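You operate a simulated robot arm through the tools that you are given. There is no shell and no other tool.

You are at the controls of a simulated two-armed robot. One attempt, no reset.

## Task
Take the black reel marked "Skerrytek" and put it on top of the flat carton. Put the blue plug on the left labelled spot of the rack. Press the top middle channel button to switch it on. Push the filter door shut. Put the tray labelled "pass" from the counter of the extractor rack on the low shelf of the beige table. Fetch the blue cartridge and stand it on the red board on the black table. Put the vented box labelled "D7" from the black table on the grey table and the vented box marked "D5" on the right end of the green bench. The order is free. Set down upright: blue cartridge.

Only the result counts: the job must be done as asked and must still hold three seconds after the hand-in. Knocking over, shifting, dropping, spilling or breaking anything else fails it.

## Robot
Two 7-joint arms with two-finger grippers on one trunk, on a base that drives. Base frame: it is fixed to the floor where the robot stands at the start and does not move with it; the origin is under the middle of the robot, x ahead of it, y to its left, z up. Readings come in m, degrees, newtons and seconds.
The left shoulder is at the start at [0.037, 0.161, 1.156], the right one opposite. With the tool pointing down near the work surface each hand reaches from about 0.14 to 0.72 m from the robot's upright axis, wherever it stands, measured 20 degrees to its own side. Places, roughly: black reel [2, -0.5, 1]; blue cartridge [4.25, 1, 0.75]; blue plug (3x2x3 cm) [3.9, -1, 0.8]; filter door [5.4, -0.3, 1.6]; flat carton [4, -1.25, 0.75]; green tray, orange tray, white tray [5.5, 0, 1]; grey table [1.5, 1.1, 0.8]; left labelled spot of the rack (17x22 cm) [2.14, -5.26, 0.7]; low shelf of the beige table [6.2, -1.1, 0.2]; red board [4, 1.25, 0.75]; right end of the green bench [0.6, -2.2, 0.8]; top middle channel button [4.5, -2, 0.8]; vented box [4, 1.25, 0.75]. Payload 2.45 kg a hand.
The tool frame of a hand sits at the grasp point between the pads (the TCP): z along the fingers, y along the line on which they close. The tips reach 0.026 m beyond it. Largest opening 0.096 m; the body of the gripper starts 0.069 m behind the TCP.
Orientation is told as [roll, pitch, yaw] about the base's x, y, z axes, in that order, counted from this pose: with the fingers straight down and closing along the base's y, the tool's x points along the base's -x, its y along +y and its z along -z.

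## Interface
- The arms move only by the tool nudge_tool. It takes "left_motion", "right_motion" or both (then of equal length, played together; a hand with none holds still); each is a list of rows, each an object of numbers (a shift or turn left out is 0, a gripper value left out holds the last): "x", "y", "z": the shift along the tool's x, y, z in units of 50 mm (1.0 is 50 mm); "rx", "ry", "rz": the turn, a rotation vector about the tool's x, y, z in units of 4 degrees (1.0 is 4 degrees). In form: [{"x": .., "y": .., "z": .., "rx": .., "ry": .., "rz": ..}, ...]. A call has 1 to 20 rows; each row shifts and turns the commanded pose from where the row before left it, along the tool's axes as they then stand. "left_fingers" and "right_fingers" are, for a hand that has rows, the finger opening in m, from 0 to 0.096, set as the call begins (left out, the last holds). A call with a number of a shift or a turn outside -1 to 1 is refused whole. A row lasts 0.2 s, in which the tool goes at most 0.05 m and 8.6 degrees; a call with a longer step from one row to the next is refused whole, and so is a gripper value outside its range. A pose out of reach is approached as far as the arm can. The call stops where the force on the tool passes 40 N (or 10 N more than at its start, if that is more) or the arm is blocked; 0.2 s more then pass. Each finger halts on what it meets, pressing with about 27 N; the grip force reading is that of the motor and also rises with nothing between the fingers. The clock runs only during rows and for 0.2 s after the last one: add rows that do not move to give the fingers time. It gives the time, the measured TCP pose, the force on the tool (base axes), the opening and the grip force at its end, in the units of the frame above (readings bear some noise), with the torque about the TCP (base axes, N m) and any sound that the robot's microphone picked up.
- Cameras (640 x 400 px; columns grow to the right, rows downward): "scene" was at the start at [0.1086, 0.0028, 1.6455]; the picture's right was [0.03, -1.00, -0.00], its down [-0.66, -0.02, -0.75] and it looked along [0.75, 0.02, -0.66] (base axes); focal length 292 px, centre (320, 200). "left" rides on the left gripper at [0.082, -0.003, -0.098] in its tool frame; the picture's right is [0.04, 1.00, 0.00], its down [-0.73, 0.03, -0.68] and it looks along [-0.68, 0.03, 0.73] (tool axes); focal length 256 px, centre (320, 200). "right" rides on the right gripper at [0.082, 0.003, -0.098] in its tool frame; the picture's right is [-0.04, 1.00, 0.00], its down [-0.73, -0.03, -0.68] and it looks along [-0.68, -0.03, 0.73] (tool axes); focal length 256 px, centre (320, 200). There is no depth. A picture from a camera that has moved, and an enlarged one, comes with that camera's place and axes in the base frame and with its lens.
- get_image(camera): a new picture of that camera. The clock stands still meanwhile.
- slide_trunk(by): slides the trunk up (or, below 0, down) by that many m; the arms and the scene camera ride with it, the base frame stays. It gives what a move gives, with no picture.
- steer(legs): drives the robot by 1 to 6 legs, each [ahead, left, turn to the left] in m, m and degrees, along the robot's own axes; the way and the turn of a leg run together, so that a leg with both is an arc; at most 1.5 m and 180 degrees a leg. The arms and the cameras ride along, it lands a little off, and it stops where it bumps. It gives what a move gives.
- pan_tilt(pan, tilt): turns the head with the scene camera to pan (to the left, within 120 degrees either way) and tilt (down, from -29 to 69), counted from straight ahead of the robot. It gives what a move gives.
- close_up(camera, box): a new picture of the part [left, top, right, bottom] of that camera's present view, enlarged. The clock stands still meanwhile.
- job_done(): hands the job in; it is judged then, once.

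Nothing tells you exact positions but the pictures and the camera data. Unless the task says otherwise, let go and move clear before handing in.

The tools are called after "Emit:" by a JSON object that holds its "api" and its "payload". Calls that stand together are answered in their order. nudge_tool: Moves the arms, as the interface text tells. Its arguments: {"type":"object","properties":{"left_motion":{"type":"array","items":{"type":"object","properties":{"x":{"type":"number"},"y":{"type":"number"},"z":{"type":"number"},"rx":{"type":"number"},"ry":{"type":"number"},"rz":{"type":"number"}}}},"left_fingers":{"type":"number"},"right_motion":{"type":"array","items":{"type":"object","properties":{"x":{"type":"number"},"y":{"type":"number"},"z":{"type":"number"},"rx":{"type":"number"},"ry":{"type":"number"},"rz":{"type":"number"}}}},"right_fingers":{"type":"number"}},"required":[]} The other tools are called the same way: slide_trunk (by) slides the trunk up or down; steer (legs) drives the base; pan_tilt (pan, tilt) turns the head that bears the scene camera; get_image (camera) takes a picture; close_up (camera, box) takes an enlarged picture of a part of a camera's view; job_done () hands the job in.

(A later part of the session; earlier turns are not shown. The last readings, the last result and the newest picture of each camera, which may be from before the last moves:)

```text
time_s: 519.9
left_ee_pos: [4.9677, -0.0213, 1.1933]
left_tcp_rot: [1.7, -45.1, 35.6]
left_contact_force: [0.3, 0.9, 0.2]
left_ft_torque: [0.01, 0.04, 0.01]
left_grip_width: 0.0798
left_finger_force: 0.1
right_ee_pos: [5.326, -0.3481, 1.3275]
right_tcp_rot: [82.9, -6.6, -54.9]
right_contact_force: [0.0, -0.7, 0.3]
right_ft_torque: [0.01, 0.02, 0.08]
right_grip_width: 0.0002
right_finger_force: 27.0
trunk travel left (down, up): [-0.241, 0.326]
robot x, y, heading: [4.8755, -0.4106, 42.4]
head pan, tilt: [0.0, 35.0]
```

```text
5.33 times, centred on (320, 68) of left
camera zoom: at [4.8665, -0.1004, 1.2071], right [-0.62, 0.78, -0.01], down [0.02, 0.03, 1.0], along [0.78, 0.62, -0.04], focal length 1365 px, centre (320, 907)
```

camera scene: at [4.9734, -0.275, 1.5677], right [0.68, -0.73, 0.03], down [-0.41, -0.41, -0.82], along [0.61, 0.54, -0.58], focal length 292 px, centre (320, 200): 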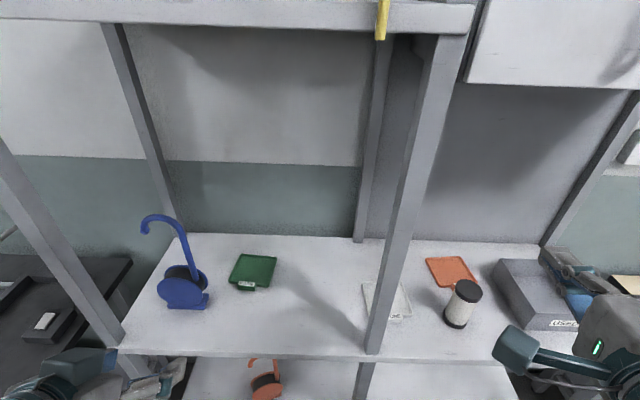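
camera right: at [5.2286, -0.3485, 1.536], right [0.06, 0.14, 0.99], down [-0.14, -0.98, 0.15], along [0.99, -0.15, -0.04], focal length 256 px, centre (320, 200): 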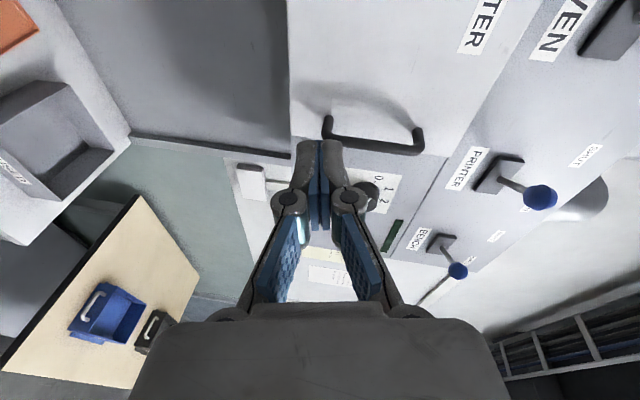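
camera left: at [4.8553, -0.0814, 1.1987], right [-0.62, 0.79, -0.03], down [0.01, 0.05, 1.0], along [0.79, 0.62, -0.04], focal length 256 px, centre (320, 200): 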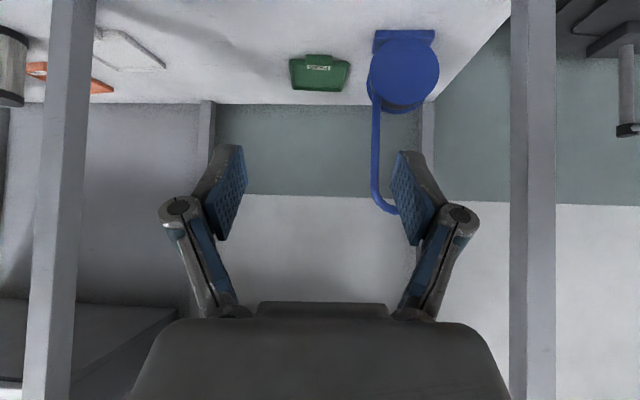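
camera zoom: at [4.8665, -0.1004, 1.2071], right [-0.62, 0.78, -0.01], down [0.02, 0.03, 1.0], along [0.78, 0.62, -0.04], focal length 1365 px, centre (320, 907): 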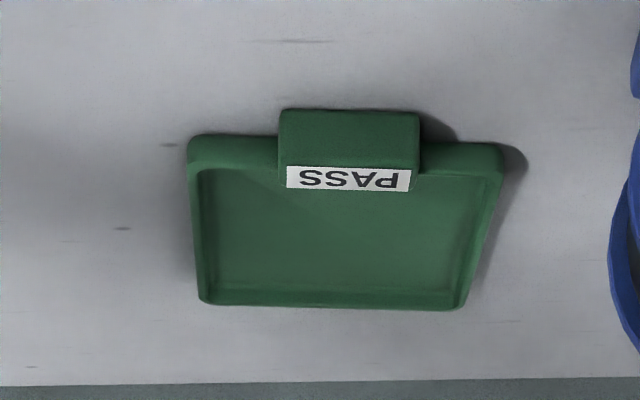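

Emit:
{"api": "nudge_tool", "payload": {"left_motion": [{}, {}, {}, {}, {}, {}, {}, {}, {}, {}, {}, {}, {}, {}, {}, {}, {}, {}, {}, {}], "right_motion": [{}, {}, {}, {}, {}, {}, {}, {}, {}, {}, {}, {}, {}, {}, {}, {}, {}, {}, {}, {}]}}

Emit:
{"api": "nudge_tool", "payload": {"left_motion": [{}, {}, {}, {}, {}, {}, {}, {}, {}, {}, {}, {}, {}, {}, {}, {}, {}, {}, {}], "right_motion": [{}, {}, {}, {}, {}, {}, {}, {}, {}, {}, {}, {}, {}, {}, {}, {}, {}, {}, {}]}}

Emit:
{"api": "nudge_tool", "payload": {"left_motion": [{}, {}, {}, {}, {}, {}, {}, {}, {}, {}, {}, {}, {}, {}, {}, {}, {}, {}, {}, {}], "right_motion": [{}, {}, {}, {}, {}, {}, {}, {}, {}, {}, {}, {}, {}, {}, {}, {}, {}, {}, {}, {}]}}

Emit:
{"api": "nudge_tool", "payload": {"left_motion": [{}, {}, {}, {}, {}, {}, {}, {}, {}, {}, {}, {}, {}, {}, {}, {}, {}], "right_motion": [{}, {}, {}, {}, {}, {}, {}, {}, {}, {}, {}, {}, {}, {}, {}, {}, {}]}}

Emit:
{"api": "nudge_tool", "payload": {"left_motion": [{}, {}, {}, {}], "right_motion": [{}, {}, {}, {}]}}

```text
time_s: 524.3
left_ee_pos: [4.9834, -0.0447, 1.2009]
left_tcp_rot: [4.1, -45.2, 33.8]
left_contact_force: [0.8, -1.9, -0.7]
left_ft_torque: [0.1, 0.07, 0.1]
left_grip_width: 0.0799
left_finger_force: 0.1
right_ee_pos: [5.3424, -0.3766, 1.3212]
right_tcp_rot: [83.1, -4.9, -55.1]
right_contact_force: [1.1, -2.1, -0.5]
right_ft_torque: [0.04, -0.01, 0.26]
right_grip_width: 0.0002
right_finger_force: 26.9
trunk travel left (down, up): [-0.241, 0.326]
robot x, y, heading: [4.8699, -0.4052, 42.6]
head pan, tilt: [0.0, 35.0]
stopped in row 20 (left hand): the arm was blocked; the commanded pose is now the measured one
```

```text
time_s: 528.5
left_ee_pos: [4.9345, 0.0049, 1.1924]
left_tcp_rot: [0.0, -45.2, 37.6]
left_contact_force: [0.2, 0.4, 0.1]
left_ft_torque: [-0.05, -0.01, -0.02]
left_grip_width: 0.0801
left_finger_force: 0.0
right_ee_pos: [5.2906, -0.32, 1.3325]
right_tcp_rot: [83.7, -7.8, -54.4]
right_contact_force: [-0.5, 0.3, -0.3]
right_ft_torque: [-0.03, 0.04, -0.04]
right_grip_width: 0.0001
right_finger_force: 27.1
trunk travel left (down, up): [-0.241, 0.326]
robot x, y, heading: [4.8633, -0.3937, 42.6]
head pan, tilt: [0.0, 35.0]
stopped in row 19 (left hand): the arm was blocked; the commanded pose is now the measured one
```

```text
time_s: 532.9
left_ee_pos: [4.946, -0.0088, 1.1978]
left_tcp_rot: [1.8, -45.3, 36.3]
left_contact_force: [-0.2, -1.0, 0.2]
left_ft_torque: [0.04, 0.03, 0.06]
left_grip_width: 0.0799
left_finger_force: 0.0
right_ee_pos: [5.3021, -0.3377, 1.3295]
right_tcp_rot: [83.6, -6.6, -54.4]
right_contact_force: [0.8, -0.5, -0.8]
right_ft_torque: [0.02, 0.0, 0.07]
right_grip_width: 0.0001
right_finger_force: 27.0
trunk travel left (down, up): [-0.241, 0.326]
robot x, y, heading: [4.8539, -0.3868, 42.4]
head pan, tilt: [0.0, 35.0]
stopped in row 20 (left hand): the arm was blocked; the commanded pose is now the measured one
```

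```text
time_s: 536.7
left_ee_pos: [4.9601, -0.0293, 1.2026]
left_tcp_rot: [3.0, -45.4, 35.2]
left_contact_force: [0.1, -0.7, -0.8]
left_ft_torque: [0.06, 0.03, 0.0]
left_grip_width: 0.0799
left_finger_force: 0.2
right_ee_pos: [5.3178, -0.3591, 1.3267]
right_tcp_rot: [83.5, -5.8, -54.6]
right_contact_force: [0.6, -1.1, 0.3]
right_ft_torque: [-0.02, -0.03, 0.03]
right_grip_width: 0.0001
right_finger_force: 26.6
trunk travel left (down, up): [-0.241, 0.326]
robot x, y, heading: [4.8609, -0.3988, 42.4]
head pan, tilt: [0.0, 35.0]
stopped in row 17 (left hand): the arm was blocked; the commanded pose is now the measured one
```

```text
time_s: 537.7
left_ee_pos: [4.9395, -0.0055, 1.1977]
left_tcp_rot: [0.9, -45.4, 36.8]
left_contact_force: [-1.0, 0.0, 1.2]
left_ft_torque: [-0.05, 0.02, -0.05]
left_grip_width: 0.0797
left_finger_force: 0.0
right_ee_pos: [5.2946, -0.3336, 1.3332]
right_tcp_rot: [83.7, -7.0, -54.5]
right_contact_force: [-0.2, 1.4, 0.6]
right_ft_torque: [-0.01, 0.01, -0.04]
right_grip_width: 0.0
right_finger_force: 26.8
trunk travel left (down, up): [-0.241, 0.326]
robot x, y, heading: [4.8578, -0.3927, 42.5]
head pan, tilt: [0.0, 35.0]
```

Emit:
{"api": "slide_trunk", "payload": {"by": -0.1}}

Emit:
{"api": "nudge_tool", "payload": {"left_motion": [{}, {}, {}, {}, {}, {}, {}, {}, {}, {}, {}, {}, {}, {}, {}, {}, {}, {}, {}, {}]}}

Emit:
{"api": "nudge_tool", "payload": {"left_motion": [{}, {}, {}, {}, {}, {}, {}, {}, {}, {}, {}, {}, {}, {}, {}, {}, {}, {}, {}, {}]}}

Emit:
{"api": "nudge_tool", "payload": {"left_motion": [{}, {}, {}, {}, {}, {}, {}, {}, {}, {}, {}, {}, {}, {}, {}, {}, {}, {}, {}, {}]}}

Emit:
{"api": "nudge_tool", "payload": {"left_motion": [{}, {}, {}, {}, {}, {}, {}, {}, {}, {}, {}, {}, {}, {}, {}, {}, {}, {}, {}, {}]}}

Emit:
{"api": "nudge_tool", "payload": {"left_motion": [{}, {}]}}

Emit:
{"api": "nudge_tool", "payload": {"left_motion": [{}, {}]}}

```text
time_s: 539.0
left_ee_pos: [4.9656, -0.0365, 1.1037]
left_tcp_rot: [3.6, -45.4, 34.6]
left_contact_force: [1.0, -2.2, -0.2]
left_ft_torque: [0.04, 0.02, 0.07]
left_grip_width: 0.08
left_finger_force: 0.2
right_ee_pos: [5.3241, -0.3688, 1.2262]
right_tcp_rot: [83.7, -5.2, -54.7]
right_contact_force: [0.5, -0.8, -0.6]
right_ft_torque: [0.04, -0.02, 0.13]
right_grip_width: 0.0
right_finger_force: 27.1
trunk travel left (down, up): [-0.141, 0.426]
robot x, y, heading: [4.8644, -0.3978, 42.6]
head pan, tilt: [0.0, 35.0]
```

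```text
time_s: 543.4
left_ee_pos: [4.9564, -0.0304, 1.1036]
left_tcp_rot: [2.8, -45.5, 35.0]
left_contact_force: [-0.2, -0.1, 0.2]
left_ft_torque: [0.0, 0.0, -0.06]
left_grip_width: 0.0799
left_finger_force: 0.1
right_ee_pos: [5.314, -0.3606, 1.2303]
right_tcp_rot: [83.7, -5.9, -54.8]
right_contact_force: [-0.4, 0.0, 0.0]
right_ft_torque: [-0.04, -0.01, 0.0]
right_grip_width: 0.0001
right_finger_force: 27.7
trunk travel left (down, up): [-0.141, 0.426]
robot x, y, heading: [4.8649, -0.3982, 42.7]
head pan, tilt: [0.0, 35.0]
stopped in row 20 (left hand): the arm was blocked; the commanded pose is now the measured one
```

```text
time_s: 547.6
left_ee_pos: [4.9527, -0.0257, 1.1015]
left_tcp_rot: [2.3, -45.6, 35.4]
left_contact_force: [0.2, 0.1, -0.3]
left_ft_torque: [0.02, -0.03, 0.01]
left_grip_width: 0.0799
left_finger_force: 0.2
right_ee_pos: [5.3102, -0.3563, 1.2292]
right_tcp_rot: [83.6, -6.1, -54.8]
right_contact_force: [0.3, 0.1, 0.3]
right_ft_torque: [0.02, -0.01, -0.04]
right_grip_width: 0.0
right_finger_force: 26.8
trunk travel left (down, up): [-0.141, 0.426]
robot x, y, heading: [4.8643, -0.3974, 42.4]
head pan, tilt: [0.0, 35.0]
```

```text
time_s: 551.8
left_ee_pos: [4.9522, -0.0251, 1.1022]
left_tcp_rot: [2.3, -45.6, 35.4]
left_contact_force: [-0.2, 0.0, 0.6]
left_ft_torque: [-0.02, -0.02, -0.03]
left_grip_width: 0.0799
left_finger_force: 0.0
right_ee_pos: [5.3097, -0.3552, 1.2307]
right_tcp_rot: [83.7, -6.2, -54.8]
right_contact_force: [-0.3, -0.2, 0.0]
right_ft_torque: [0.0, 0.02, -0.02]
right_grip_width: 0.0001
right_finger_force: 26.4
trunk travel left (down, up): [-0.141, 0.426]
robot x, y, heading: [4.8649, -0.3995, 42.7]
head pan, tilt: [0.0, 35.0]
```

```text
time_s: 556.0
left_ee_pos: [4.9523, -0.0246, 1.102]
left_tcp_rot: [2.4, -45.5, 35.3]
left_contact_force: [-0.7, 0.0, 0.4]
left_ft_torque: [0.02, 0.02, -0.01]
left_grip_width: 0.0802
left_finger_force: 0.1
right_ee_pos: [5.3093, -0.3545, 1.2296]
right_tcp_rot: [83.6, -6.2, -54.8]
right_contact_force: [0.4, 0.1, -0.4]
right_ft_torque: [-0.01, 0.01, 0.04]
right_grip_width: 0.0001
right_finger_force: 27.4
trunk travel left (down, up): [-0.141, 0.426]
robot x, y, heading: [4.8649, -0.3997, 42.8]
head pan, tilt: [0.0, 35.0]
```

```text
time_s: 556.6
left_ee_pos: [4.9525, -0.0262, 1.1014]
left_tcp_rot: [2.4, -45.6, 35.4]
left_contact_force: [0.6, -1.3, 1.1]
left_ft_torque: [0.04, -0.03, -0.01]
left_grip_width: 0.0798
left_finger_force: 0.1
right_ee_pos: [5.3103, -0.356, 1.231]
right_tcp_rot: [83.7, -6.1, -54.8]
right_contact_force: [0.1, 1.2, 0.0]
right_ft_torque: [-0.02, -0.01, -0.03]
right_grip_width: 0.0
right_finger_force: 27.2
trunk travel left (down, up): [-0.141, 0.426]
robot x, y, heading: [4.8653, -0.3972, 42.6]
head pan, tilt: [0.0, 35.0]
```

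```text
time_s: 557.2
left_ee_pos: [4.953, -0.0255, 1.1009]
left_tcp_rot: [2.4, -45.6, 35.4]
left_contact_force: [-0.1, -0.2, 0.1]
left_ft_torque: [-0.02, -0.01, -0.04]
left_grip_width: 0.0801
left_finger_force: 0.1
right_ee_pos: [5.3106, -0.3552, 1.2318]
right_tcp_rot: [83.7, -6.1, -54.8]
right_contact_force: [0.1, -0.1, -0.3]
right_ft_torque: [0.01, 0.02, 0.0]
right_grip_width: 0.0
right_finger_force: 27.1
trunk travel left (down, up): [-0.141, 0.426]
robot x, y, heading: [4.8676, -0.3973, 42.7]
head pan, tilt: [0.0, 35.0]
```

Lower trunk settles quickly. Re-measuring the tray from the settled position.

Emit:
{"api": "close_up", "payload": {"camera": "scene", "box": [220, 210, 320, 285]}}

Emit:
{"api": "get_image", "payload": {"camera": "left"}}

```text
5.33 times, centred on (270, 248) of scene
camera zoom: at [5.054, -0.2251, 1.4578], right [0.68, -0.74, 0.0], down [-0.43, -0.39, -0.82], along [0.6, 0.55, -0.58], focal length 1560 px, centre (587, -53)
```

zoom: 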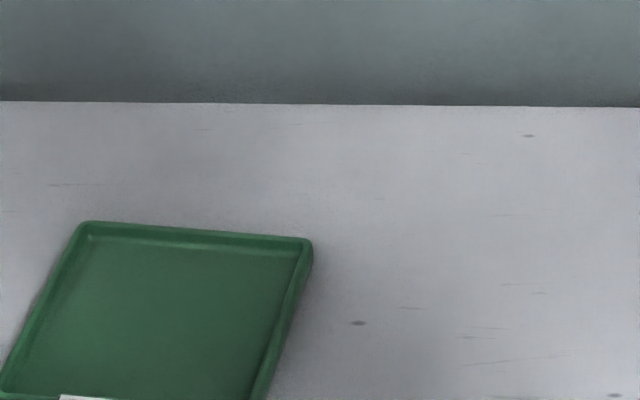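

```text
taken
camera left: at [4.8532, -0.1048, 1.1127], right [-0.62, 0.78, 0.0], down [0.02, 0.02, 1.0], along [0.78, 0.62, -0.03], focal length 256 px, centre (320, 200)
```

left: 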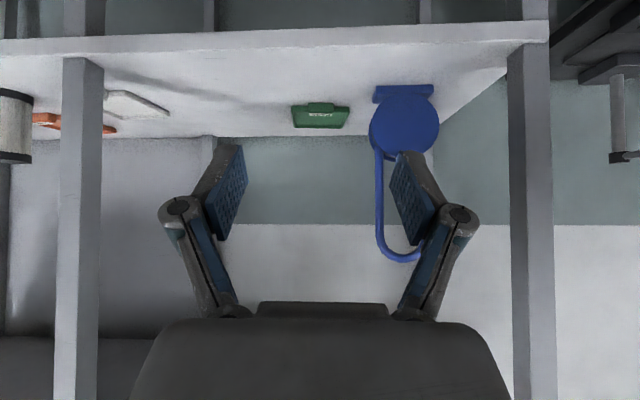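

Emit:
{"api": "close_up", "payload": {"camera": "scene", "box": [205, 245, 285, 305]}}

Emit:
{"api": "close_up", "payload": {"camera": "left", "box": [270, 85, 370, 147]}}

```text
6.67 times, centred on (245, 275) of scene
camera zoom: at [5.054, -0.2251, 1.4578], right [0.68, -0.74, 0.0], down [-0.43, -0.39, -0.82], along [0.6, 0.55, -0.58], focal length 1950 px, centre (820, -300)
```

zoom: 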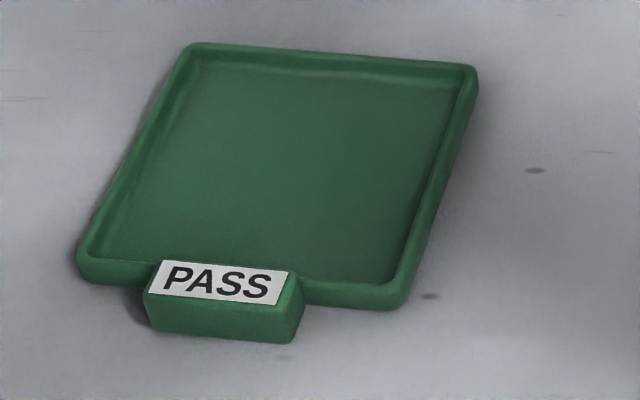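

```text
6.40 times, centred on (320, 116) of left
camera zoom: at [4.8532, -0.1048, 1.1127], right [-0.62, 0.78, 0.0], down [0.02, 0.02, 1.0], along [0.78, 0.62, -0.03], focal length 1638 px, centre (320, 738)
```

zoom: 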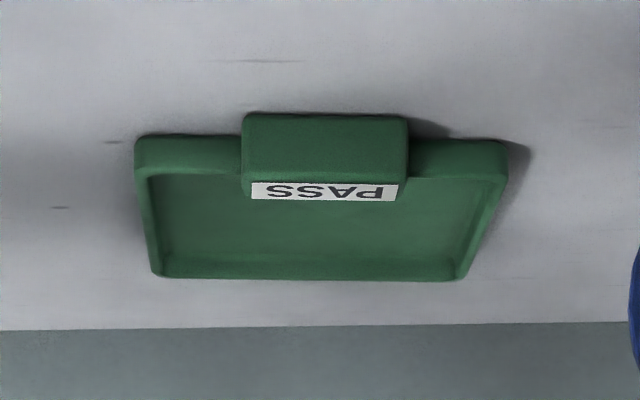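

Emit:
{"api": "nudge_tool", "payload": {"left_motion": [{"ry": 0.6, "rx": 0.2}, {"ry": 0.8, "rx": 0.2}, {"ry": 0.8, "rx": 0.2}, {"ry": 0.8}, {"ry": 0.7}, {"ry": 0.2}, {"x": -0.2, "z": 0.2}, {"x": -0.45, "z": 0.5}, {"x": -0.5, "z": 0.55}, {"x": -0.5, "z": 0.55}, {"x": -0.5, "z": 0.55}, {"x": -0.5, "z": 0.55}, {"x": -0.5, "z": 0.55}, {"x": -0.5, "z": 0.55}, {"x": -0.4, "z": 0.4}, {"x": -0.15, "z": 0.15}, {}, {}]}}

Emit:
{"api": "nudge_tool", "payload": {"left_motion": [{}, {}, {}, {}, {}, {}, {}, {}, {}, {}]}}

Emit:
{"api": "get_image", "payload": {"camera": "left"}}

Emit:
{"api": "get_image", "payload": {"camera": "scene"}}

```text
time_s: 561.0
left_ee_pos: [5.1937, 0.1461, 1.0088]
left_tcp_rot: [-0.2, -30.0, 35.6]
left_contact_force: [-0.3, -0.6, -0.2]
left_ft_torque: [-0.02, -0.02, 0.03]
left_grip_width: 0.0799
left_finger_force: 0.1
right_ee_pos: [5.3109, -0.3551, 1.231]
right_tcp_rot: [83.7, -6.0, -54.8]
right_contact_force: [0.4, -0.2, -0.4]
right_ft_torque: [0.0, -0.01, -0.05]
right_grip_width: 0.0
right_finger_force: 27.0
trunk travel left (down, up): [-0.141, 0.426]
robot x, y, heading: [4.8661, -0.3962, 42.5]
head pan, tilt: [0.0, 35.0]
```

```text
time_s: 563.2
left_ee_pos: [5.1932, 0.1445, 1.0091]
left_tcp_rot: [-0.2, -30.0, 35.7]
left_contact_force: [0.1, 0.2, -0.4]
left_ft_torque: [0.01, -0.02, -0.01]
left_grip_width: 0.0798
left_finger_force: 0.0
right_ee_pos: [5.3108, -0.3567, 1.23]
right_tcp_rot: [83.8, -6.1, -54.8]
right_contact_force: [-0.3, 0.3, 0.7]
right_ft_torque: [-0.02, 0.03, 0.01]
right_grip_width: 0.0001
right_finger_force: 27.0
trunk travel left (down, up): [-0.141, 0.426]
robot x, y, heading: [4.8652, -0.398, 42.4]
head pan, tilt: [0.0, 35.0]
```

```text
taken
camera left: at [5.0974, 0.0727, 1.0544], right [-0.61, 0.79, -0.02], down [0.22, 0.2, 0.95], along [0.76, 0.58, -0.3], focal length 256 px, centre (320, 200)
```

left: 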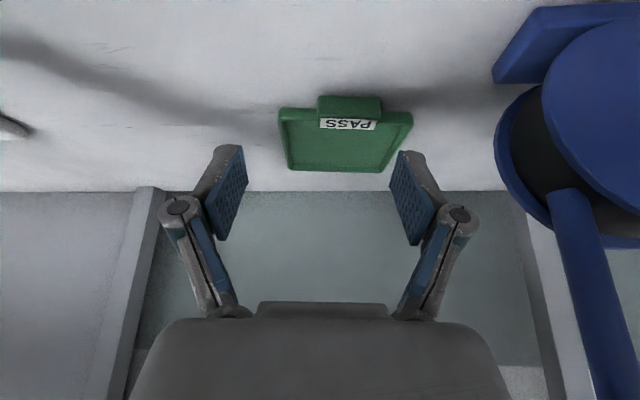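

```text
taken
camera scene: at [5.0558, -0.2245, 1.4575], right [0.68, -0.74, 0.0], down [-0.43, -0.39, -0.82], along [0.6, 0.55, -0.58], focal length 292 px, centre (320, 200)
```

scene: 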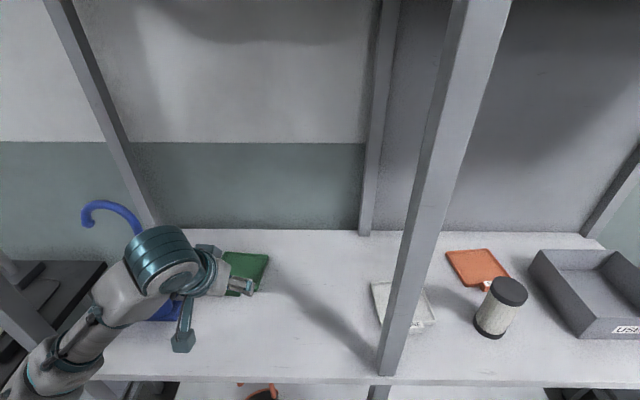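

Emit:
{"api": "nudge_tool", "payload": {"left_motion": [{"y": 0.1}, {"y": 0.18}, {"y": 0.1}, {"z": 0.2}, {"z": 0.3}, {"z": 0.2}, {"z": 0.1}, {}, {}, {}]}}

Emit:
{"api": "get_image", "payload": {"camera": "left"}}

Emit:
{"api": "close_up", "payload": {"camera": "scene", "box": [60, 200, 300, 350]}}

```text
time_s: 565.4
left_ee_pos: [5.2, 0.1725, 0.9749]
left_tcp_rot: [-0.1, -29.9, 35.6]
left_contact_force: [-0.9, 0.3, 0.2]
left_ft_torque: [0.04, -0.01, 0.0]
left_grip_width: 0.0799
left_finger_force: 0.1
right_ee_pos: [5.3115, -0.3563, 1.2299]
right_tcp_rot: [83.7, -6.1, -54.9]
right_contact_force: [-1.0, 0.5, 0.1]
right_ft_torque: [0.0, -0.01, -0.01]
right_grip_width: 0.0
right_finger_force: 27.4
trunk travel left (down, up): [-0.141, 0.426]
robot x, y, heading: [4.8654, -0.3945, 42.8]
head pan, tilt: [0.0, 35.0]
```

```text
taken
camera left: at [5.1034, 0.1009, 1.0201], right [-0.61, 0.79, -0.02], down [0.22, 0.2, 0.95], along [0.76, 0.58, -0.3], focal length 256 px, centre (320, 200)
```

left: 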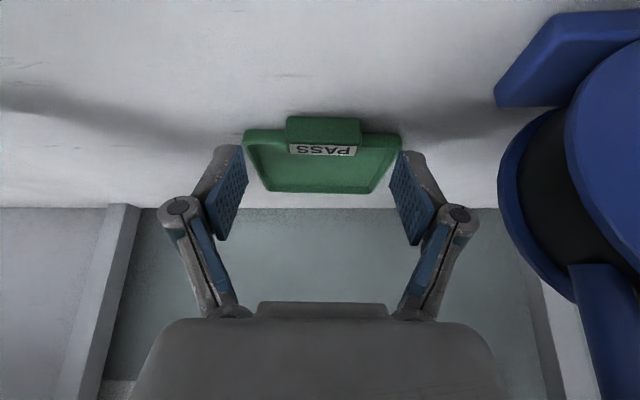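

```text
2.67 times, centred on (180, 275) of scene
camera zoom: at [5.0558, -0.2244, 1.4575], right [0.68, -0.74, 0.0], down [-0.43, -0.39, -0.82], along [0.6, 0.55, -0.58], focal length 780 px, centre (693, 0)
```

zoom: 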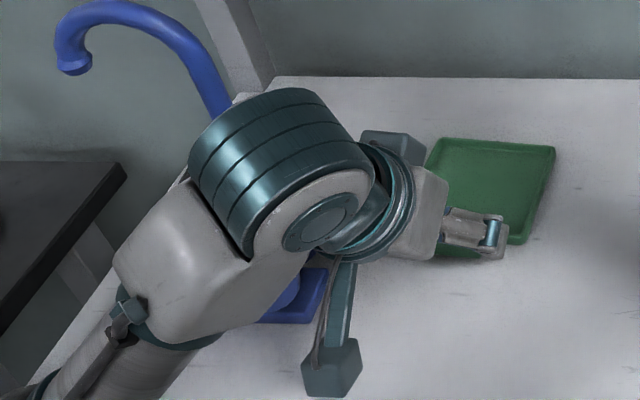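

Emit:
{"api": "nudge_tool", "payload": {"left_motion": [{"z": 0.15}, {"z": 0.2}, {"z": 0.15}, {"z": 0.06}, {}]}}

Emit:
{"api": "close_up", "payload": {"camera": "left", "box": [200, 80, 440, 230]}}

```text
time_s: 566.6
left_ee_pos: [5.2113, 0.1819, 0.9503]
left_tcp_rot: [-0.1, -30.0, 35.6]
left_contact_force: [0.5, 0.2, -0.4]
left_ft_torque: [-0.02, -0.01, 0.0]
left_grip_width: 0.0799
left_finger_force: 0.1
right_ee_pos: [5.3106, -0.3561, 1.2309]
right_tcp_rot: [83.7, -6.1, -54.8]
right_contact_force: [-0.2, -0.2, 0.1]
right_ft_torque: [-0.02, 0.0, -0.01]
right_grip_width: 0.0003
right_finger_force: 26.7
trunk travel left (down, up): [-0.141, 0.426]
robot x, y, heading: [4.8631, -0.3935, 42.5]
head pan, tilt: [0.0, 35.0]
```

```text
2.67 times, centred on (320, 155) of left
camera zoom: at [5.1146, 0.1092, 0.9955], right [-0.61, 0.79, -0.02], down [0.22, 0.2, 0.95], along [0.76, 0.58, -0.3], focal length 683 px, centre (320, 320)
```

zoom: 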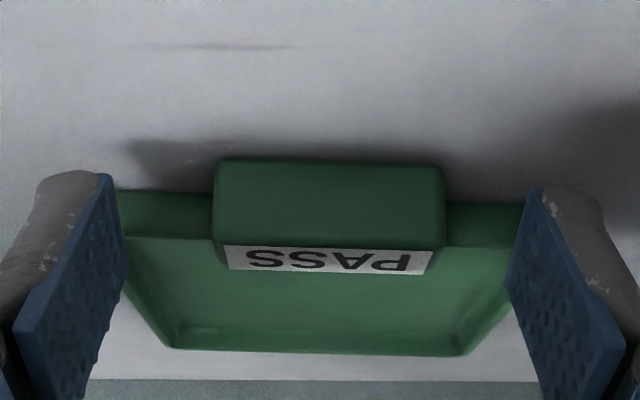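

Emit:
{"api": "nudge_tool", "payload": {"left_motion": [{"x": 0.03, "z": -0.01}, {}, {}, {}, {}], "left_fingers": 0.03}}

Emit:
{"api": "close_up", "payload": {"camera": "left", "box": [200, 80, 440, 230]}}

```text
time_s: 567.8
left_ee_pos: [5.2088, 0.1796, 0.9492]
left_tcp_rot: [-0.2, -30.1, 35.5]
left_contact_force: [1.0, 1.7, 6.0]
left_ft_torque: [0.0, -0.09, 0.06]
left_grip_width: 0.0477
left_finger_force: 26.7
right_ee_pos: [5.3097, -0.3559, 1.2311]
right_tcp_rot: [83.7, -6.1, -54.8]
right_contact_force: [0.1, 0.0, 0.3]
right_ft_torque: [0.03, -0.01, 0.02]
right_grip_width: 0.0001
right_finger_force: 27.1
trunk travel left (down, up): [-0.141, 0.426]
robot x, y, heading: [4.8633, -0.3935, 42.7]
head pan, tilt: [0.0, 35.0]
```

```text
2.67 times, centred on (320, 155) of left
camera zoom: at [5.113, 0.1083, 0.9957], right [-0.61, 0.79, -0.02], down [0.22, 0.2, 0.95], along [0.76, 0.58, -0.3], focal length 683 px, centre (320, 320)
```

zoom: 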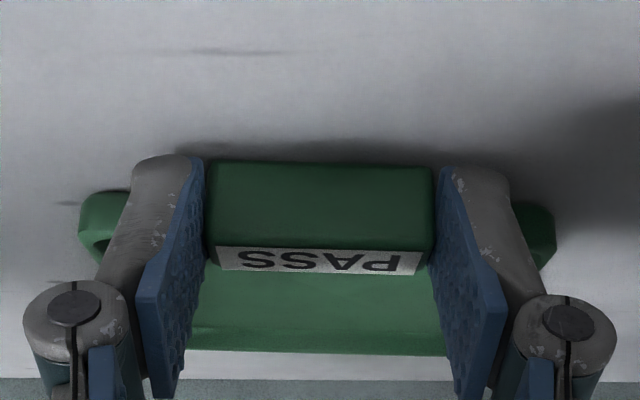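

Gripped the PASS tab at 48 mm. Lifting.

Emit:
{"api": "nudge_tool", "payload": {"left_motion": [{"x": -0.05, "z": -0.09}, {"x": -0.1, "z": -0.17}, {"x": -0.15, "z": -0.26}, {"x": -0.2, "z": -0.35}, {"x": -0.2, "z": -0.35}, {"x": -0.1, "z": -0.17}, {}]}}

Emit:
{"api": "get_image", "payload": {"camera": "left"}}

Emit:
{"api": "get_image", "payload": {"camera": "scene"}}

```text
time_s: 569.4
left_ee_pos: [5.21, 0.1798, 1.0292]
left_tcp_rot: [0.0, -29.9, 35.5]
left_contact_force: [0.9, 0.3, -0.7]
left_ft_torque: [-0.04, 0.04, 0.04]
left_grip_width: 0.0475
left_finger_force: 26.8
right_ee_pos: [5.3116, -0.3551, 1.2312]
right_tcp_rot: [83.6, -6.2, -54.8]
right_contact_force: [-0.3, -0.2, 1.1]
right_ft_torque: [0.0, 0.0, -0.01]
right_grip_width: 0.0001
right_finger_force: 27.6
trunk travel left (down, up): [-0.141, 0.426]
robot x, y, heading: [4.8666, -0.3967, 42.2]
head pan, tilt: [0.0, 35.0]
```

```text
taken
camera left: at [5.1136, 0.1082, 1.0747], right [-0.61, 0.79, -0.02], down [0.22, 0.2, 0.95], along [0.76, 0.58, -0.3], focal length 256 px, centre (320, 200)
```

left: 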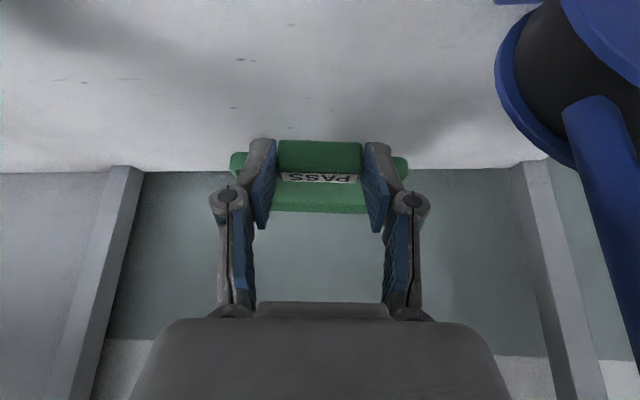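

```text
taken
camera scene: at [5.0563, -0.2241, 1.4574], right [0.68, -0.74, 0.0], down [-0.43, -0.39, -0.82], along [0.6, 0.55, -0.58], focal length 292 px, centre (320, 200)
```

scene: 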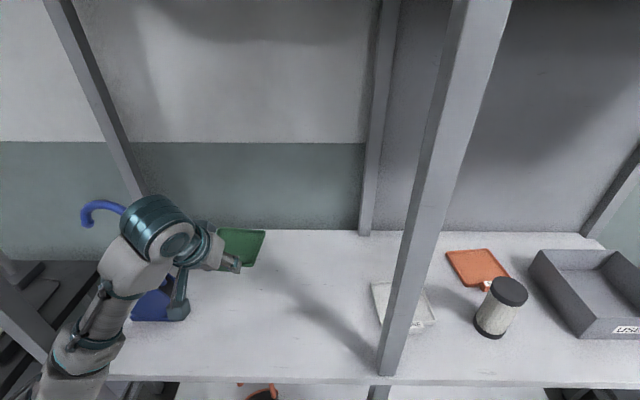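

The tray is held level. Backing out of the rack gently, then moving right toward the beige table.

Emit:
{"api": "steer", "payload": {"legs": [[-0.1, 0, 0], [-0.1, 0, 0], [-0.1, 0, 0]]}}

Emit:
{"api": "nudge_tool", "payload": {"left_motion": [{}, {}, {}, {}, {}, {}, {}, {}, {}, {}]}}

Emit:
{"api": "steer", "payload": {"legs": [[0, -0.2, 0], [0, -0.2, 0], [0, -0.2, 0], [0, -0.2, 0], [0, -0.2, 0], [0, -0.2, 0]]}}

Emit:
{"api": "nudge_tool", "payload": {"left_motion": [{}, {}, {}, {}, {}, {}, {}, {}, {}, {}, {}, {}, {}, {}, {}, {}, {}, {}, {}, {}]}}

Emit:
{"api": "get_image", "payload": {"camera": "scene"}}

Emit:
{"api": "get_image", "payload": {"camera": "left"}}

```text
time_s: 572.0
left_ee_pos: [4.9878, -0.0225, 1.0303]
left_tcp_rot: [-0.1, -30.1, 35.5]
left_contact_force: [0.3, -0.9, -1.5]
left_ft_torque: [-0.01, 0.03, 0.0]
left_grip_width: 0.0476
left_finger_force: 27.1
right_ee_pos: [5.0881, -0.5596, 1.2312]
right_tcp_rot: [83.7, -6.0, -54.7]
right_contact_force: [-1.1, 0.2, 0.3]
right_ft_torque: [0.01, 0.02, 0.0]
right_grip_width: 0.0
right_finger_force: 26.9
trunk travel left (down, up): [-0.141, 0.426]
robot x, y, heading: [4.6456, -0.5959, 42.7]
head pan, tilt: [0.0, 35.0]
```

```text
time_s: 574.2
left_ee_pos: [4.9847, -0.0255, 1.0335]
left_tcp_rot: [-0.1, -30.1, 35.6]
left_contact_force: [-0.2, -0.4, -2.0]
left_ft_torque: [-0.07, 0.03, -0.01]
left_grip_width: 0.0476
left_finger_force: 27.2
right_ee_pos: [5.0871, -0.5621, 1.2328]
right_tcp_rot: [84.0, -6.0, -54.8]
right_contact_force: [-0.3, 0.3, -0.3]
right_ft_torque: [-0.01, 0.01, -0.02]
right_grip_width: 0.0
right_finger_force: 27.2
trunk travel left (down, up): [-0.141, 0.426]
robot x, y, heading: [4.644, -0.6001, 42.6]
head pan, tilt: [0.0, 35.0]
```

```text
time_s: 581.8
left_ee_pos: [5.8007, -0.9108, 1.0319]
left_tcp_rot: [0.0, -30.2, 35.3]
left_contact_force: [0.0, 1.0, -1.2]
left_ft_torque: [-0.02, 0.08, 0.01]
left_grip_width: 0.0474
left_finger_force: 27.2
right_ee_pos: [5.8995, -1.45, 1.2322]
right_tcp_rot: [83.9, -5.8, -55.1]
right_contact_force: [0.7, 0.2, -0.4]
right_ft_torque: [0.01, -0.03, 0.0]
right_grip_width: 0.0
right_finger_force: 27.1
trunk travel left (down, up): [-0.141, 0.426]
robot x, y, heading: [5.4535, -1.4816, 42.2]
head pan, tilt: [0.0, 35.0]
```

```text
time_s: 586.0
left_ee_pos: [5.7955, -0.9127, 1.0352]
left_tcp_rot: [0.0, -30.5, 35.3]
left_contact_force: [0.4, -1.1, -1.7]
left_ft_torque: [-0.02, 0.03, -0.01]
left_grip_width: 0.0474
left_finger_force: 27.7
right_ee_pos: [5.895, -1.4503, 1.234]
right_tcp_rot: [84.3, -5.9, -55.1]
right_contact_force: [0.6, -0.3, 1.3]
right_ft_torque: [-0.01, -0.02, -0.01]
right_grip_width: 0.0
right_finger_force: 27.7
trunk travel left (down, up): [-0.141, 0.426]
robot x, y, heading: [5.4561, -1.4782, 42.0]
head pan, tilt: [0.0, 35.0]
```

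```text
taken
camera scene: at [5.647, -1.3105, 1.4574], right [0.67, -0.74, 0.0], down [-0.43, -0.39, -0.82], along [0.6, 0.55, -0.58], focal length 292 px, centre (320, 200)
```

scene: 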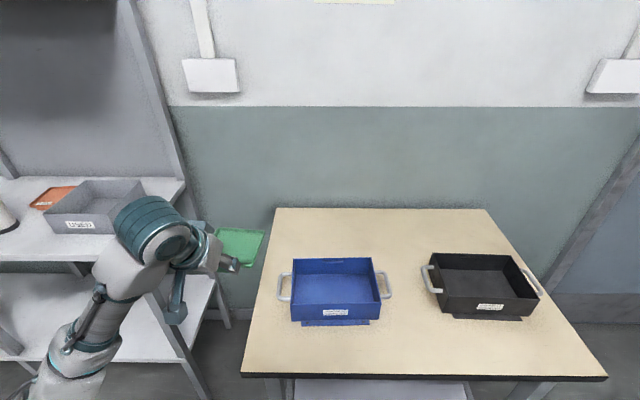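

```text
taken
camera left: at [5.6996, -0.9846, 1.0798], right [-0.6, 0.8, -0.02], down [0.22, 0.19, 0.96], along [0.77, 0.57, -0.29], focal length 256 px, centre (320, 200)
```

left: 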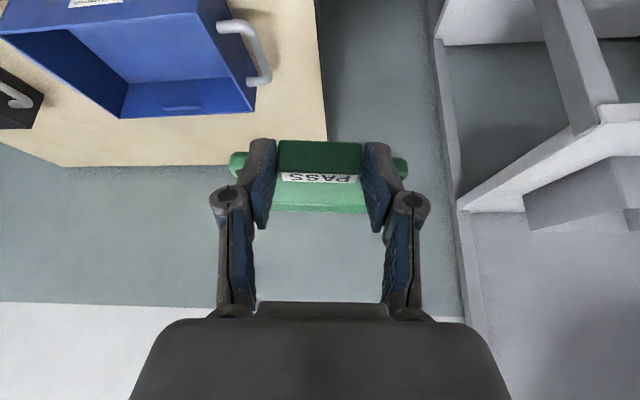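

No sway now. Shifting right so the left hand is in front of the beige table's low shelf, then looking down.

Emit:
{"api": "steer", "payload": {"legs": [[0, -0.2, 0], [0, -0.18, 0]]}}

Emit:
{"api": "pan_tilt", "payload": {"pan": 0, "tilt": 55}}

Emit:
{"api": "get_image", "payload": {"camera": "scene"}}

Emit:
{"api": "get_image", "payload": {"camera": "left"}}

```text
time_s: 588.7
left_ee_pos: [6.0539, -1.1974, 1.0355]
left_tcp_rot: [-0.1, -30.4, 34.9]
left_contact_force: [-0.7, 0.1, -0.5]
left_ft_torque: [-0.05, 0.06, 0.04]
left_grip_width: 0.0474
left_finger_force: 26.9
right_ee_pos: [6.1506, -1.7347, 1.2339]
right_tcp_rot: [84.2, -5.9, -55.6]
right_contact_force: [0.1, 0.9, -0.9]
right_ft_torque: [0.02, 0.0, 0.0]
right_grip_width: 0.0002
right_finger_force: 26.3
trunk travel left (down, up): [-0.141, 0.426]
robot x, y, heading: [5.7094, -1.7623, 42.0]
head pan, tilt: [0.0, 35.0]
```

```text
time_s: 589.5
left_ee_pos: [6.0533, -1.2024, 1.0385]
left_tcp_rot: [0.0, -30.7, 34.8]
left_contact_force: [0.2, 0.8, -0.6]
left_ft_torque: [-0.03, 0.08, 0.02]
left_grip_width: 0.0471
left_finger_force: 27.1
right_ee_pos: [6.1483, -1.7409, 1.2349]
right_tcp_rot: [84.3, -5.8, -55.6]
right_contact_force: [0.4, 0.2, -0.3]
right_ft_torque: [-0.03, -0.03, 0.0]
right_grip_width: 0.0
right_finger_force: 26.7
trunk travel left (down, up): [-0.141, 0.426]
robot x, y, heading: [5.7102, -1.764, 42.4]
head pan, tilt: [0.0, 55.0]
```

```text
taken
camera scene: at [5.8899, -1.6032, 1.4294], right [0.67, -0.74, 0.0], down [-0.61, -0.55, -0.57], along [0.42, 0.38, -0.82], focal length 292 px, centre (320, 200)
```

scene: 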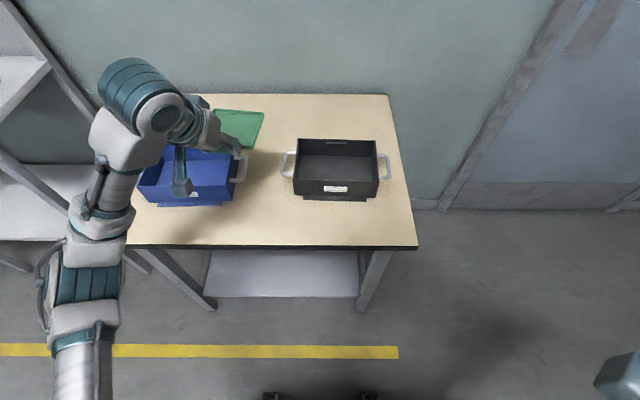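

```text
taken
camera left: at [5.9557, -1.2729, 1.0826], right [-0.6, 0.8, -0.02], down [0.22, 0.19, 0.96], along [0.77, 0.57, -0.29], focal length 256 px, centre (320, 200)
```

left: 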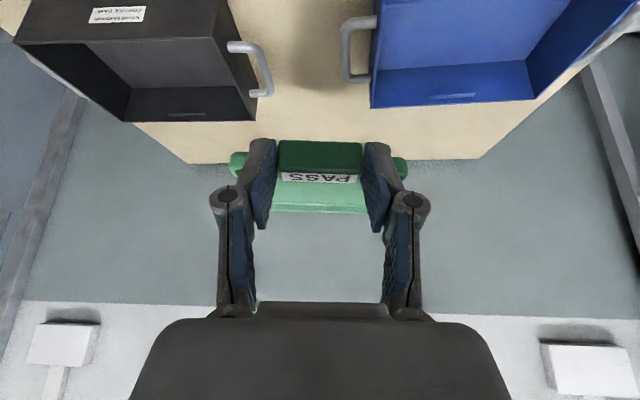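

I need to go under the table top, so first back off, lower the trunk fully, and lower the tray in front of the table.

Emit:
{"api": "steer", "payload": {"legs": [[-0.1, 0, 0], [-0.1, 0, 0], [-0.08, 0, 0]]}}

Emit:
{"api": "slide_trunk", "payload": {"by": -0.1}}

Emit:
{"api": "nudge_tool", "payload": {"left_motion": [{}, {}, {}, {}, {}, {}, {}, {}, {}, {}]}}

Emit:
{"api": "nudge_tool", "payload": {"left_motion": [{"x": 0.1, "z": 0.2}, {"x": 0.25, "z": 0.45}, {"x": 0.3, "z": 0.6}, {"x": 0.3, "z": 0.6}, {"x": 0.3, "z": 0.6}, {"x": 0.3, "z": 0.6}, {"x": 0.3, "z": 0.6}, {"x": 0.3, "z": 0.6}, {"x": 0.3, "z": 0.6}, {"x": 0.3, "z": 0.6}, {"x": 0.3, "z": 0.6}, {"x": 0.25, "z": 0.45}, {"x": 0.1, "z": 0.2}, {}]}}

Emit:
{"api": "get_image", "payload": {"camera": "scene"}}

Emit:
{"api": "get_image", "payload": {"camera": "left"}}

```text
time_s: 592.1
left_ee_pos: [5.8436, -1.3914, 1.0408]
left_tcp_rot: [0.2, -30.7, 34.8]
left_contact_force: [-0.5, -0.2, -0.6]
left_ft_torque: [-0.01, 0.06, 0.01]
left_grip_width: 0.0473
left_finger_force: 27.0
right_ee_pos: [5.9386, -1.9315, 1.2345]
right_tcp_rot: [84.4, -5.6, -55.6]
right_contact_force: [-0.3, -0.5, 0.9]
right_ft_torque: [0.01, -0.01, 0.0]
right_grip_width: 0.0
right_finger_force: 26.9
trunk travel left (down, up): [-0.141, 0.426]
robot x, y, heading: [5.5015, -1.9508, 41.8]
head pan, tilt: [0.0, 55.0]
```

```text
time_s: 593.5
left_ee_pos: [5.8395, -1.3934, 0.9433]
left_tcp_rot: [0.0, -31.0, 34.9]
left_contact_force: [0.4, -0.3, -0.6]
left_ft_torque: [-0.1, 0.08, -0.01]
left_grip_width: 0.0476
left_finger_force: 27.0
right_ee_pos: [5.9395, -1.9298, 1.1342]
right_tcp_rot: [84.1, -5.7, -55.5]
right_contact_force: [-0.1, 0.6, 0.5]
right_ft_torque: [0.0, 0.01, 0.0]
right_grip_width: 0.0
right_finger_force: 27.1
trunk travel left (down, up): [-0.041, 0.526]
robot x, y, heading: [5.4998, -1.953, 41.8]
head pan, tilt: [0.0, 55.0]
```

```text
time_s: 595.6
left_ee_pos: [5.8409, -1.3919, 0.9424]
left_tcp_rot: [0.0, -31.0, 34.8]
left_contact_force: [0.0, 0.0, 0.2]
left_ft_torque: [-0.03, 0.07, 0.01]
left_grip_width: 0.0474
left_finger_force: 27.4
right_ee_pos: [5.9404, -1.9287, 1.1346]
right_tcp_rot: [83.9, -5.8, -55.3]
right_contact_force: [0.2, -0.1, 0.6]
right_ft_torque: [0.02, -0.01, 0.01]
right_grip_width: 0.0
right_finger_force: 27.0
trunk travel left (down, up): [-0.041, 0.526]
robot x, y, heading: [5.5012, -1.9549, 42.0]
head pan, tilt: [0.0, 55.0]
```

```text
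time_s: 598.6
left_ee_pos: [5.8614, -1.377, 0.5647]
left_tcp_rot: [0.1, -31.0, 34.9]
left_contact_force: [-0.2, -0.5, -0.8]
left_ft_torque: [-0.05, 0.06, -0.01]
left_grip_width: 0.0475
left_finger_force: 26.1
right_ee_pos: [5.9399, -1.9295, 1.1337]
right_tcp_rot: [84.0, -5.8, -55.5]
right_contact_force: [0.5, -0.1, -0.4]
right_ft_torque: [-0.02, 0.0, 0.0]
right_grip_width: 0.0002
right_finger_force: 26.9
trunk travel left (down, up): [-0.041, 0.526]
robot x, y, heading: [5.5004, -1.9521, 41.8]
head pan, tilt: [0.0, 55.0]
```

```text
taken
camera scene: at [5.7734, -1.7107, 1.2989], right [0.67, -0.74, 0.0], down [-0.61, -0.55, -0.57], along [0.42, 0.38, -0.82], focal length 292 px, centre (320, 200)
```

scene: 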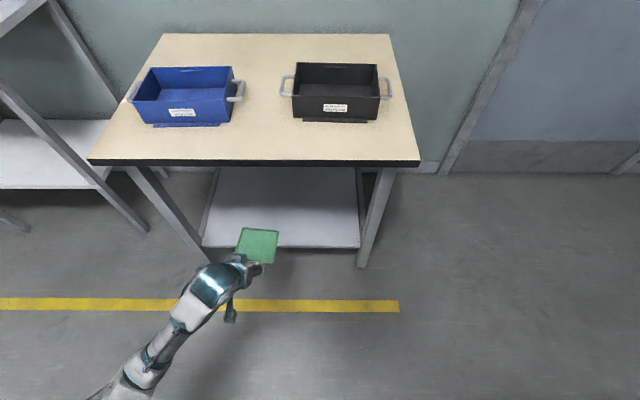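

```text
taken
camera left: at [5.7647, -1.4483, 0.6085], right [-0.6, 0.8, -0.02], down [0.21, 0.18, 0.96], along [0.77, 0.57, -0.28], focal length 256 px, centre (320, 200)
```

left: 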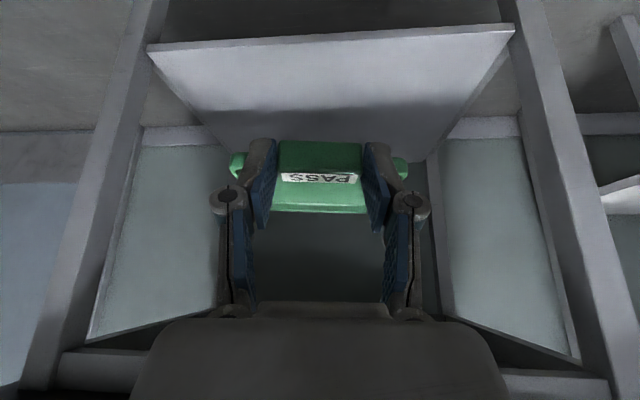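

Emit:
{"api": "nudge_tool", "payload": {"left_motion": [{"x": 0.1, "z": 0.2}, {"x": 0.25, "z": 0.42}, {"x": 0.35, "z": 0.58}, {"x": 0.35, "z": 0.58}, {"x": 0.35, "z": 0.58}, {"x": 0.35, "z": 0.58}, {"x": 0.35, "z": 0.58}, {"x": 0.25, "z": 0.42}, {"x": 0.1, "z": 0.2}, {}]}}

Emit:
{"api": "steer", "payload": {"legs": [[0.1, 0, 0], [0.1, 0, 0]]}}

Emit:
{"api": "nudge_tool", "payload": {"left_motion": [{}, {}, {}, {}, {}, {}, {}, {}, {}, {}]}}

Emit:
{"api": "get_image", "payload": {"camera": "scene"}}

Emit:
{"api": "get_image", "payload": {"camera": "left"}}

```text
time_s: 600.9
left_ee_pos: [5.863, -1.3761, 0.326]
left_tcp_rot: [0.1, -31.0, 34.8]
left_contact_force: [-0.9, 0.1, -1.1]
left_ft_torque: [-0.04, 0.07, 0.02]
left_grip_width: 0.0476
left_finger_force: 26.8
right_ee_pos: [5.9406, -1.9287, 1.1334]
right_tcp_rot: [84.0, -5.8, -55.4]
right_contact_force: [-0.6, 0.0, -0.8]
right_ft_torque: [-0.01, -0.02, 0.0]
right_grip_width: 0.0
right_finger_force: 27.0
trunk travel left (down, up): [-0.041, 0.526]
robot x, y, heading: [5.5004, -1.9548, 42.0]
head pan, tilt: [0.0, 55.0]
```

```text
time_s: 602.8
left_ee_pos: [6.0145, -1.2395, 0.3258]
left_tcp_rot: [0.1, -30.9, 34.9]
left_contact_force: [0.2, 0.1, -0.6]
left_ft_torque: [-0.03, 0.05, 0.0]
left_grip_width: 0.0471
left_finger_force: 26.8
right_ee_pos: [6.0934, -1.7923, 1.1336]
right_tcp_rot: [83.9, -5.7, -55.3]
right_contact_force: [0.6, -0.5, 0.8]
right_ft_torque: [-0.03, 0.01, 0.02]
right_grip_width: 0.0002
right_finger_force: 26.9
trunk travel left (down, up): [-0.041, 0.526]
robot x, y, heading: [5.6549, -1.8184, 42.1]
head pan, tilt: [0.0, 55.0]
```

```text
time_s: 605.0
left_ee_pos: [6.0136, -1.2416, 0.3296]
left_tcp_rot: [0.2, -31.2, 34.7]
left_contact_force: [-0.5, -0.2, -1.0]
left_ft_torque: [-0.02, 0.1, 0.02]
left_grip_width: 0.0474
left_finger_force: 27.9
right_ee_pos: [6.0878, -1.7961, 1.1343]
right_tcp_rot: [84.2, -5.7, -55.4]
right_contact_force: [0.2, -0.5, 0.4]
right_ft_torque: [-0.02, 0.0, 0.02]
right_grip_width: 0.0
right_finger_force: 26.9
trunk travel left (down, up): [-0.041, 0.526]
robot x, y, heading: [5.6534, -1.8192, 42.0]
head pan, tilt: [0.0, 55.0]
```

```text
taken
camera scene: at [5.9246, -1.5751, 1.2989], right [0.67, -0.74, 0.0], down [-0.61, -0.55, -0.57], along [0.42, 0.38, -0.82], focal length 292 px, centre (320, 200)
```

scene: 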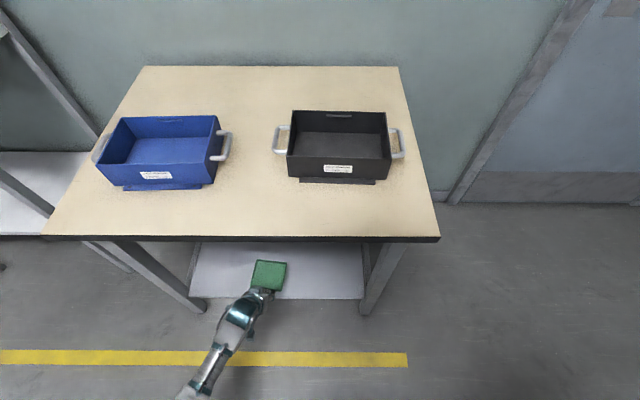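

```text
taken
camera left: at [5.9156, -1.3121, 0.3725], right [-0.6, 0.8, -0.02], down [0.21, 0.18, 0.96], along [0.77, 0.57, -0.28], focal length 256 px, centre (320, 200)
```

left: 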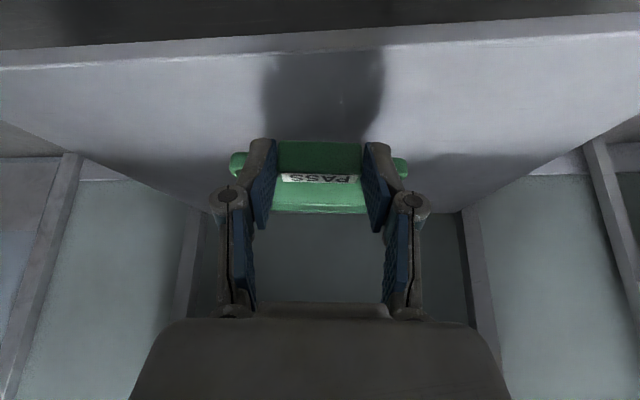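

Emit:
{"api": "steer", "payload": {"legs": [[0.06, 0, 0], [0.05, 0, 0]]}}

Emit:
{"api": "nudge_tool", "payload": {"left_motion": [{}, {}, {}, {}, {}, {}, {}, {}, {}, {}, {}, {}]}}

Emit:
{"api": "nudge_tool", "payload": {"left_motion": [{"x": 0.1, "z": 0.17}, {"x": 0.15, "z": 0.26}, {"x": 0.15, "z": 0.26}, {"x": 0.08, "z": 0.14}, {}, {}]}}

Emit:
{"api": "get_image", "payload": {"camera": "left"}}

Emit:
{"api": "get_image", "payload": {"camera": "scene"}}

```text
time_s: 606.5
left_ee_pos: [6.0952, -1.1678, 0.3277]
left_tcp_rot: [0.1, -31.0, 34.8]
left_contact_force: [-0.1, 0.0, -1.0]
left_ft_torque: [-0.03, 0.06, 0.0]
left_grip_width: 0.0474
left_finger_force: 26.9
right_ee_pos: [6.1726, -1.722, 1.1341]
right_tcp_rot: [84.1, -5.8, -55.5]
right_contact_force: [0.7, 0.2, -0.5]
right_ft_torque: [-0.01, -0.02, -0.05]
right_grip_width: 0.0
right_finger_force: 27.5
trunk travel left (down, up): [-0.041, 0.526]
robot x, y, heading: [5.7362, -1.74, 41.8]
head pan, tilt: [0.0, 55.0]
```

```text
time_s: 609.0
left_ee_pos: [6.0944, -1.1692, 0.3325]
left_tcp_rot: [0.2, -31.4, 34.8]
left_contact_force: [-0.5, -0.3, -1.5]
left_ft_torque: [-0.04, 0.04, 0.02]
left_grip_width: 0.0474
left_finger_force: 26.5
right_ee_pos: [6.1662, -1.7253, 1.1362]
right_tcp_rot: [84.3, -5.8, -55.4]
right_contact_force: [0.5, -0.2, -0.1]
right_ft_torque: [0.01, 0.02, -0.02]
right_grip_width: 0.0001
right_finger_force: 27.4
trunk travel left (down, up): [-0.041, 0.526]
robot x, y, heading: [5.7372, -1.7437, 42.2]
head pan, tilt: [0.0, 55.0]
```

```text
time_s: 610.5
left_ee_pos: [6.0947, -1.1667, 0.2832]
left_tcp_rot: [0.2, -31.5, 34.9]
left_contact_force: [-0.3, 0.4, -1.8]
left_ft_torque: [-0.05, 0.06, -0.04]
left_grip_width: 0.0474
left_finger_force: 26.4
right_ee_pos: [6.1655, -1.726, 1.1353]
right_tcp_rot: [84.4, -5.8, -55.3]
right_contact_force: [1.0, 0.2, 0.5]
right_ft_torque: [0.0, -0.01, 0.02]
right_grip_width: 0.0
right_finger_force: 26.8
trunk travel left (down, up): [-0.041, 0.526]
robot x, y, heading: [5.7369, -1.7474, 41.9]
head pan, tilt: [0.0, 55.0]
```

```text
taken
camera left: at [5.9978, -1.2382, 0.3257], right [-0.6, 0.8, -0.02], down [0.21, 0.18, 0.96], along [0.77, 0.57, -0.27], focal length 256 px, centre (320, 200)
```

left: 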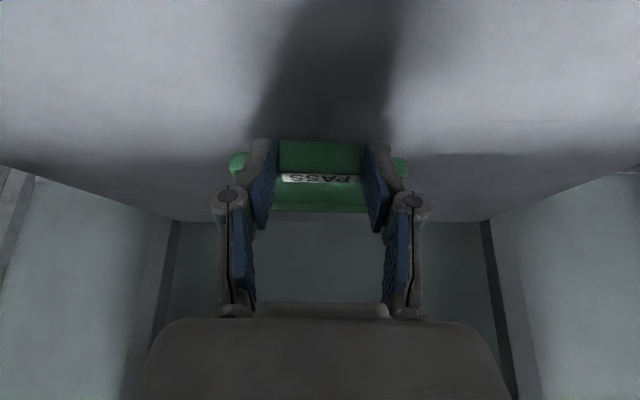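

```text
taken
camera scene: at [6.0064, -1.5016, 1.2989], right [0.67, -0.74, 0.0], down [-0.61, -0.55, -0.57], along [0.42, 0.38, -0.82], focal length 292 px, centre (320, 200)
```

scene: 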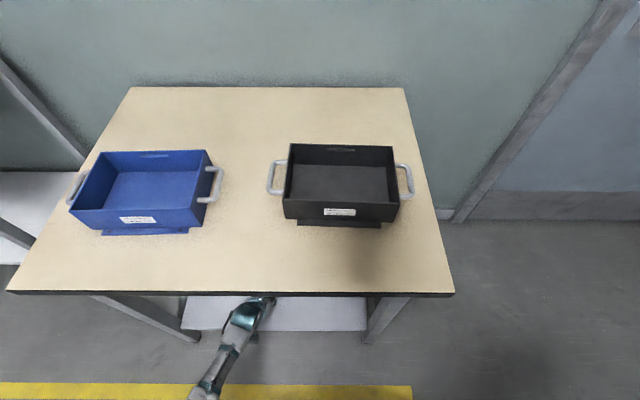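

Emit:
{"api": "nudge_tool", "payload": {"left_motion": [{"x": 0.1, "z": 0.17}, {"x": 0.1, "z": 0.17}, {"x": 0.05, "z": 0.085}, {}]}}

Emit:
{"api": "nudge_tool", "payload": {"left_motion": [{"x": 0.05, "z": 0.085}, {"x": 0.05, "z": 0.085}, {}]}}

```text
time_s: 611.5
left_ee_pos: [6.0961, -1.1669, 0.2585]
left_tcp_rot: [0.1, -31.4, 34.8]
left_contact_force: [-0.5, -0.5, -1.5]
left_ft_torque: [-0.02, 0.05, 0.0]
left_grip_width: 0.0473
left_finger_force: 26.9
right_ee_pos: [6.166, -1.7257, 1.1364]
right_tcp_rot: [84.4, -5.8, -55.4]
right_contact_force: [0.2, -0.3, 0.5]
right_ft_torque: [0.01, 0.0, 0.01]
right_grip_width: 0.0002
right_finger_force: 27.3
trunk travel left (down, up): [-0.041, 0.526]
robot x, y, heading: [5.7318, -1.7428, 42.1]
head pan, tilt: [0.0, 55.0]
```

```text
time_s: 612.2
left_ee_pos: [6.0951, -1.1665, 0.2491]
left_tcp_rot: [0.1, -31.5, 34.7]
left_contact_force: [-1.1, -0.1, 3.4]
left_ft_torque: [-0.1, -0.05, -0.01]
left_grip_width: 0.0473
left_finger_force: 27.0
right_ee_pos: [6.1662, -1.7276, 1.1364]
right_tcp_rot: [84.5, -5.8, -55.4]
right_contact_force: [-0.2, -0.3, -0.7]
right_ft_torque: [-0.03, 0.01, 0.02]
right_grip_width: 0.0
right_finger_force: 27.1
trunk travel left (down, up): [-0.041, 0.526]
robot x, y, heading: [5.7348, -1.7416, 42.0]
head pan, tilt: [0.0, 55.0]
```

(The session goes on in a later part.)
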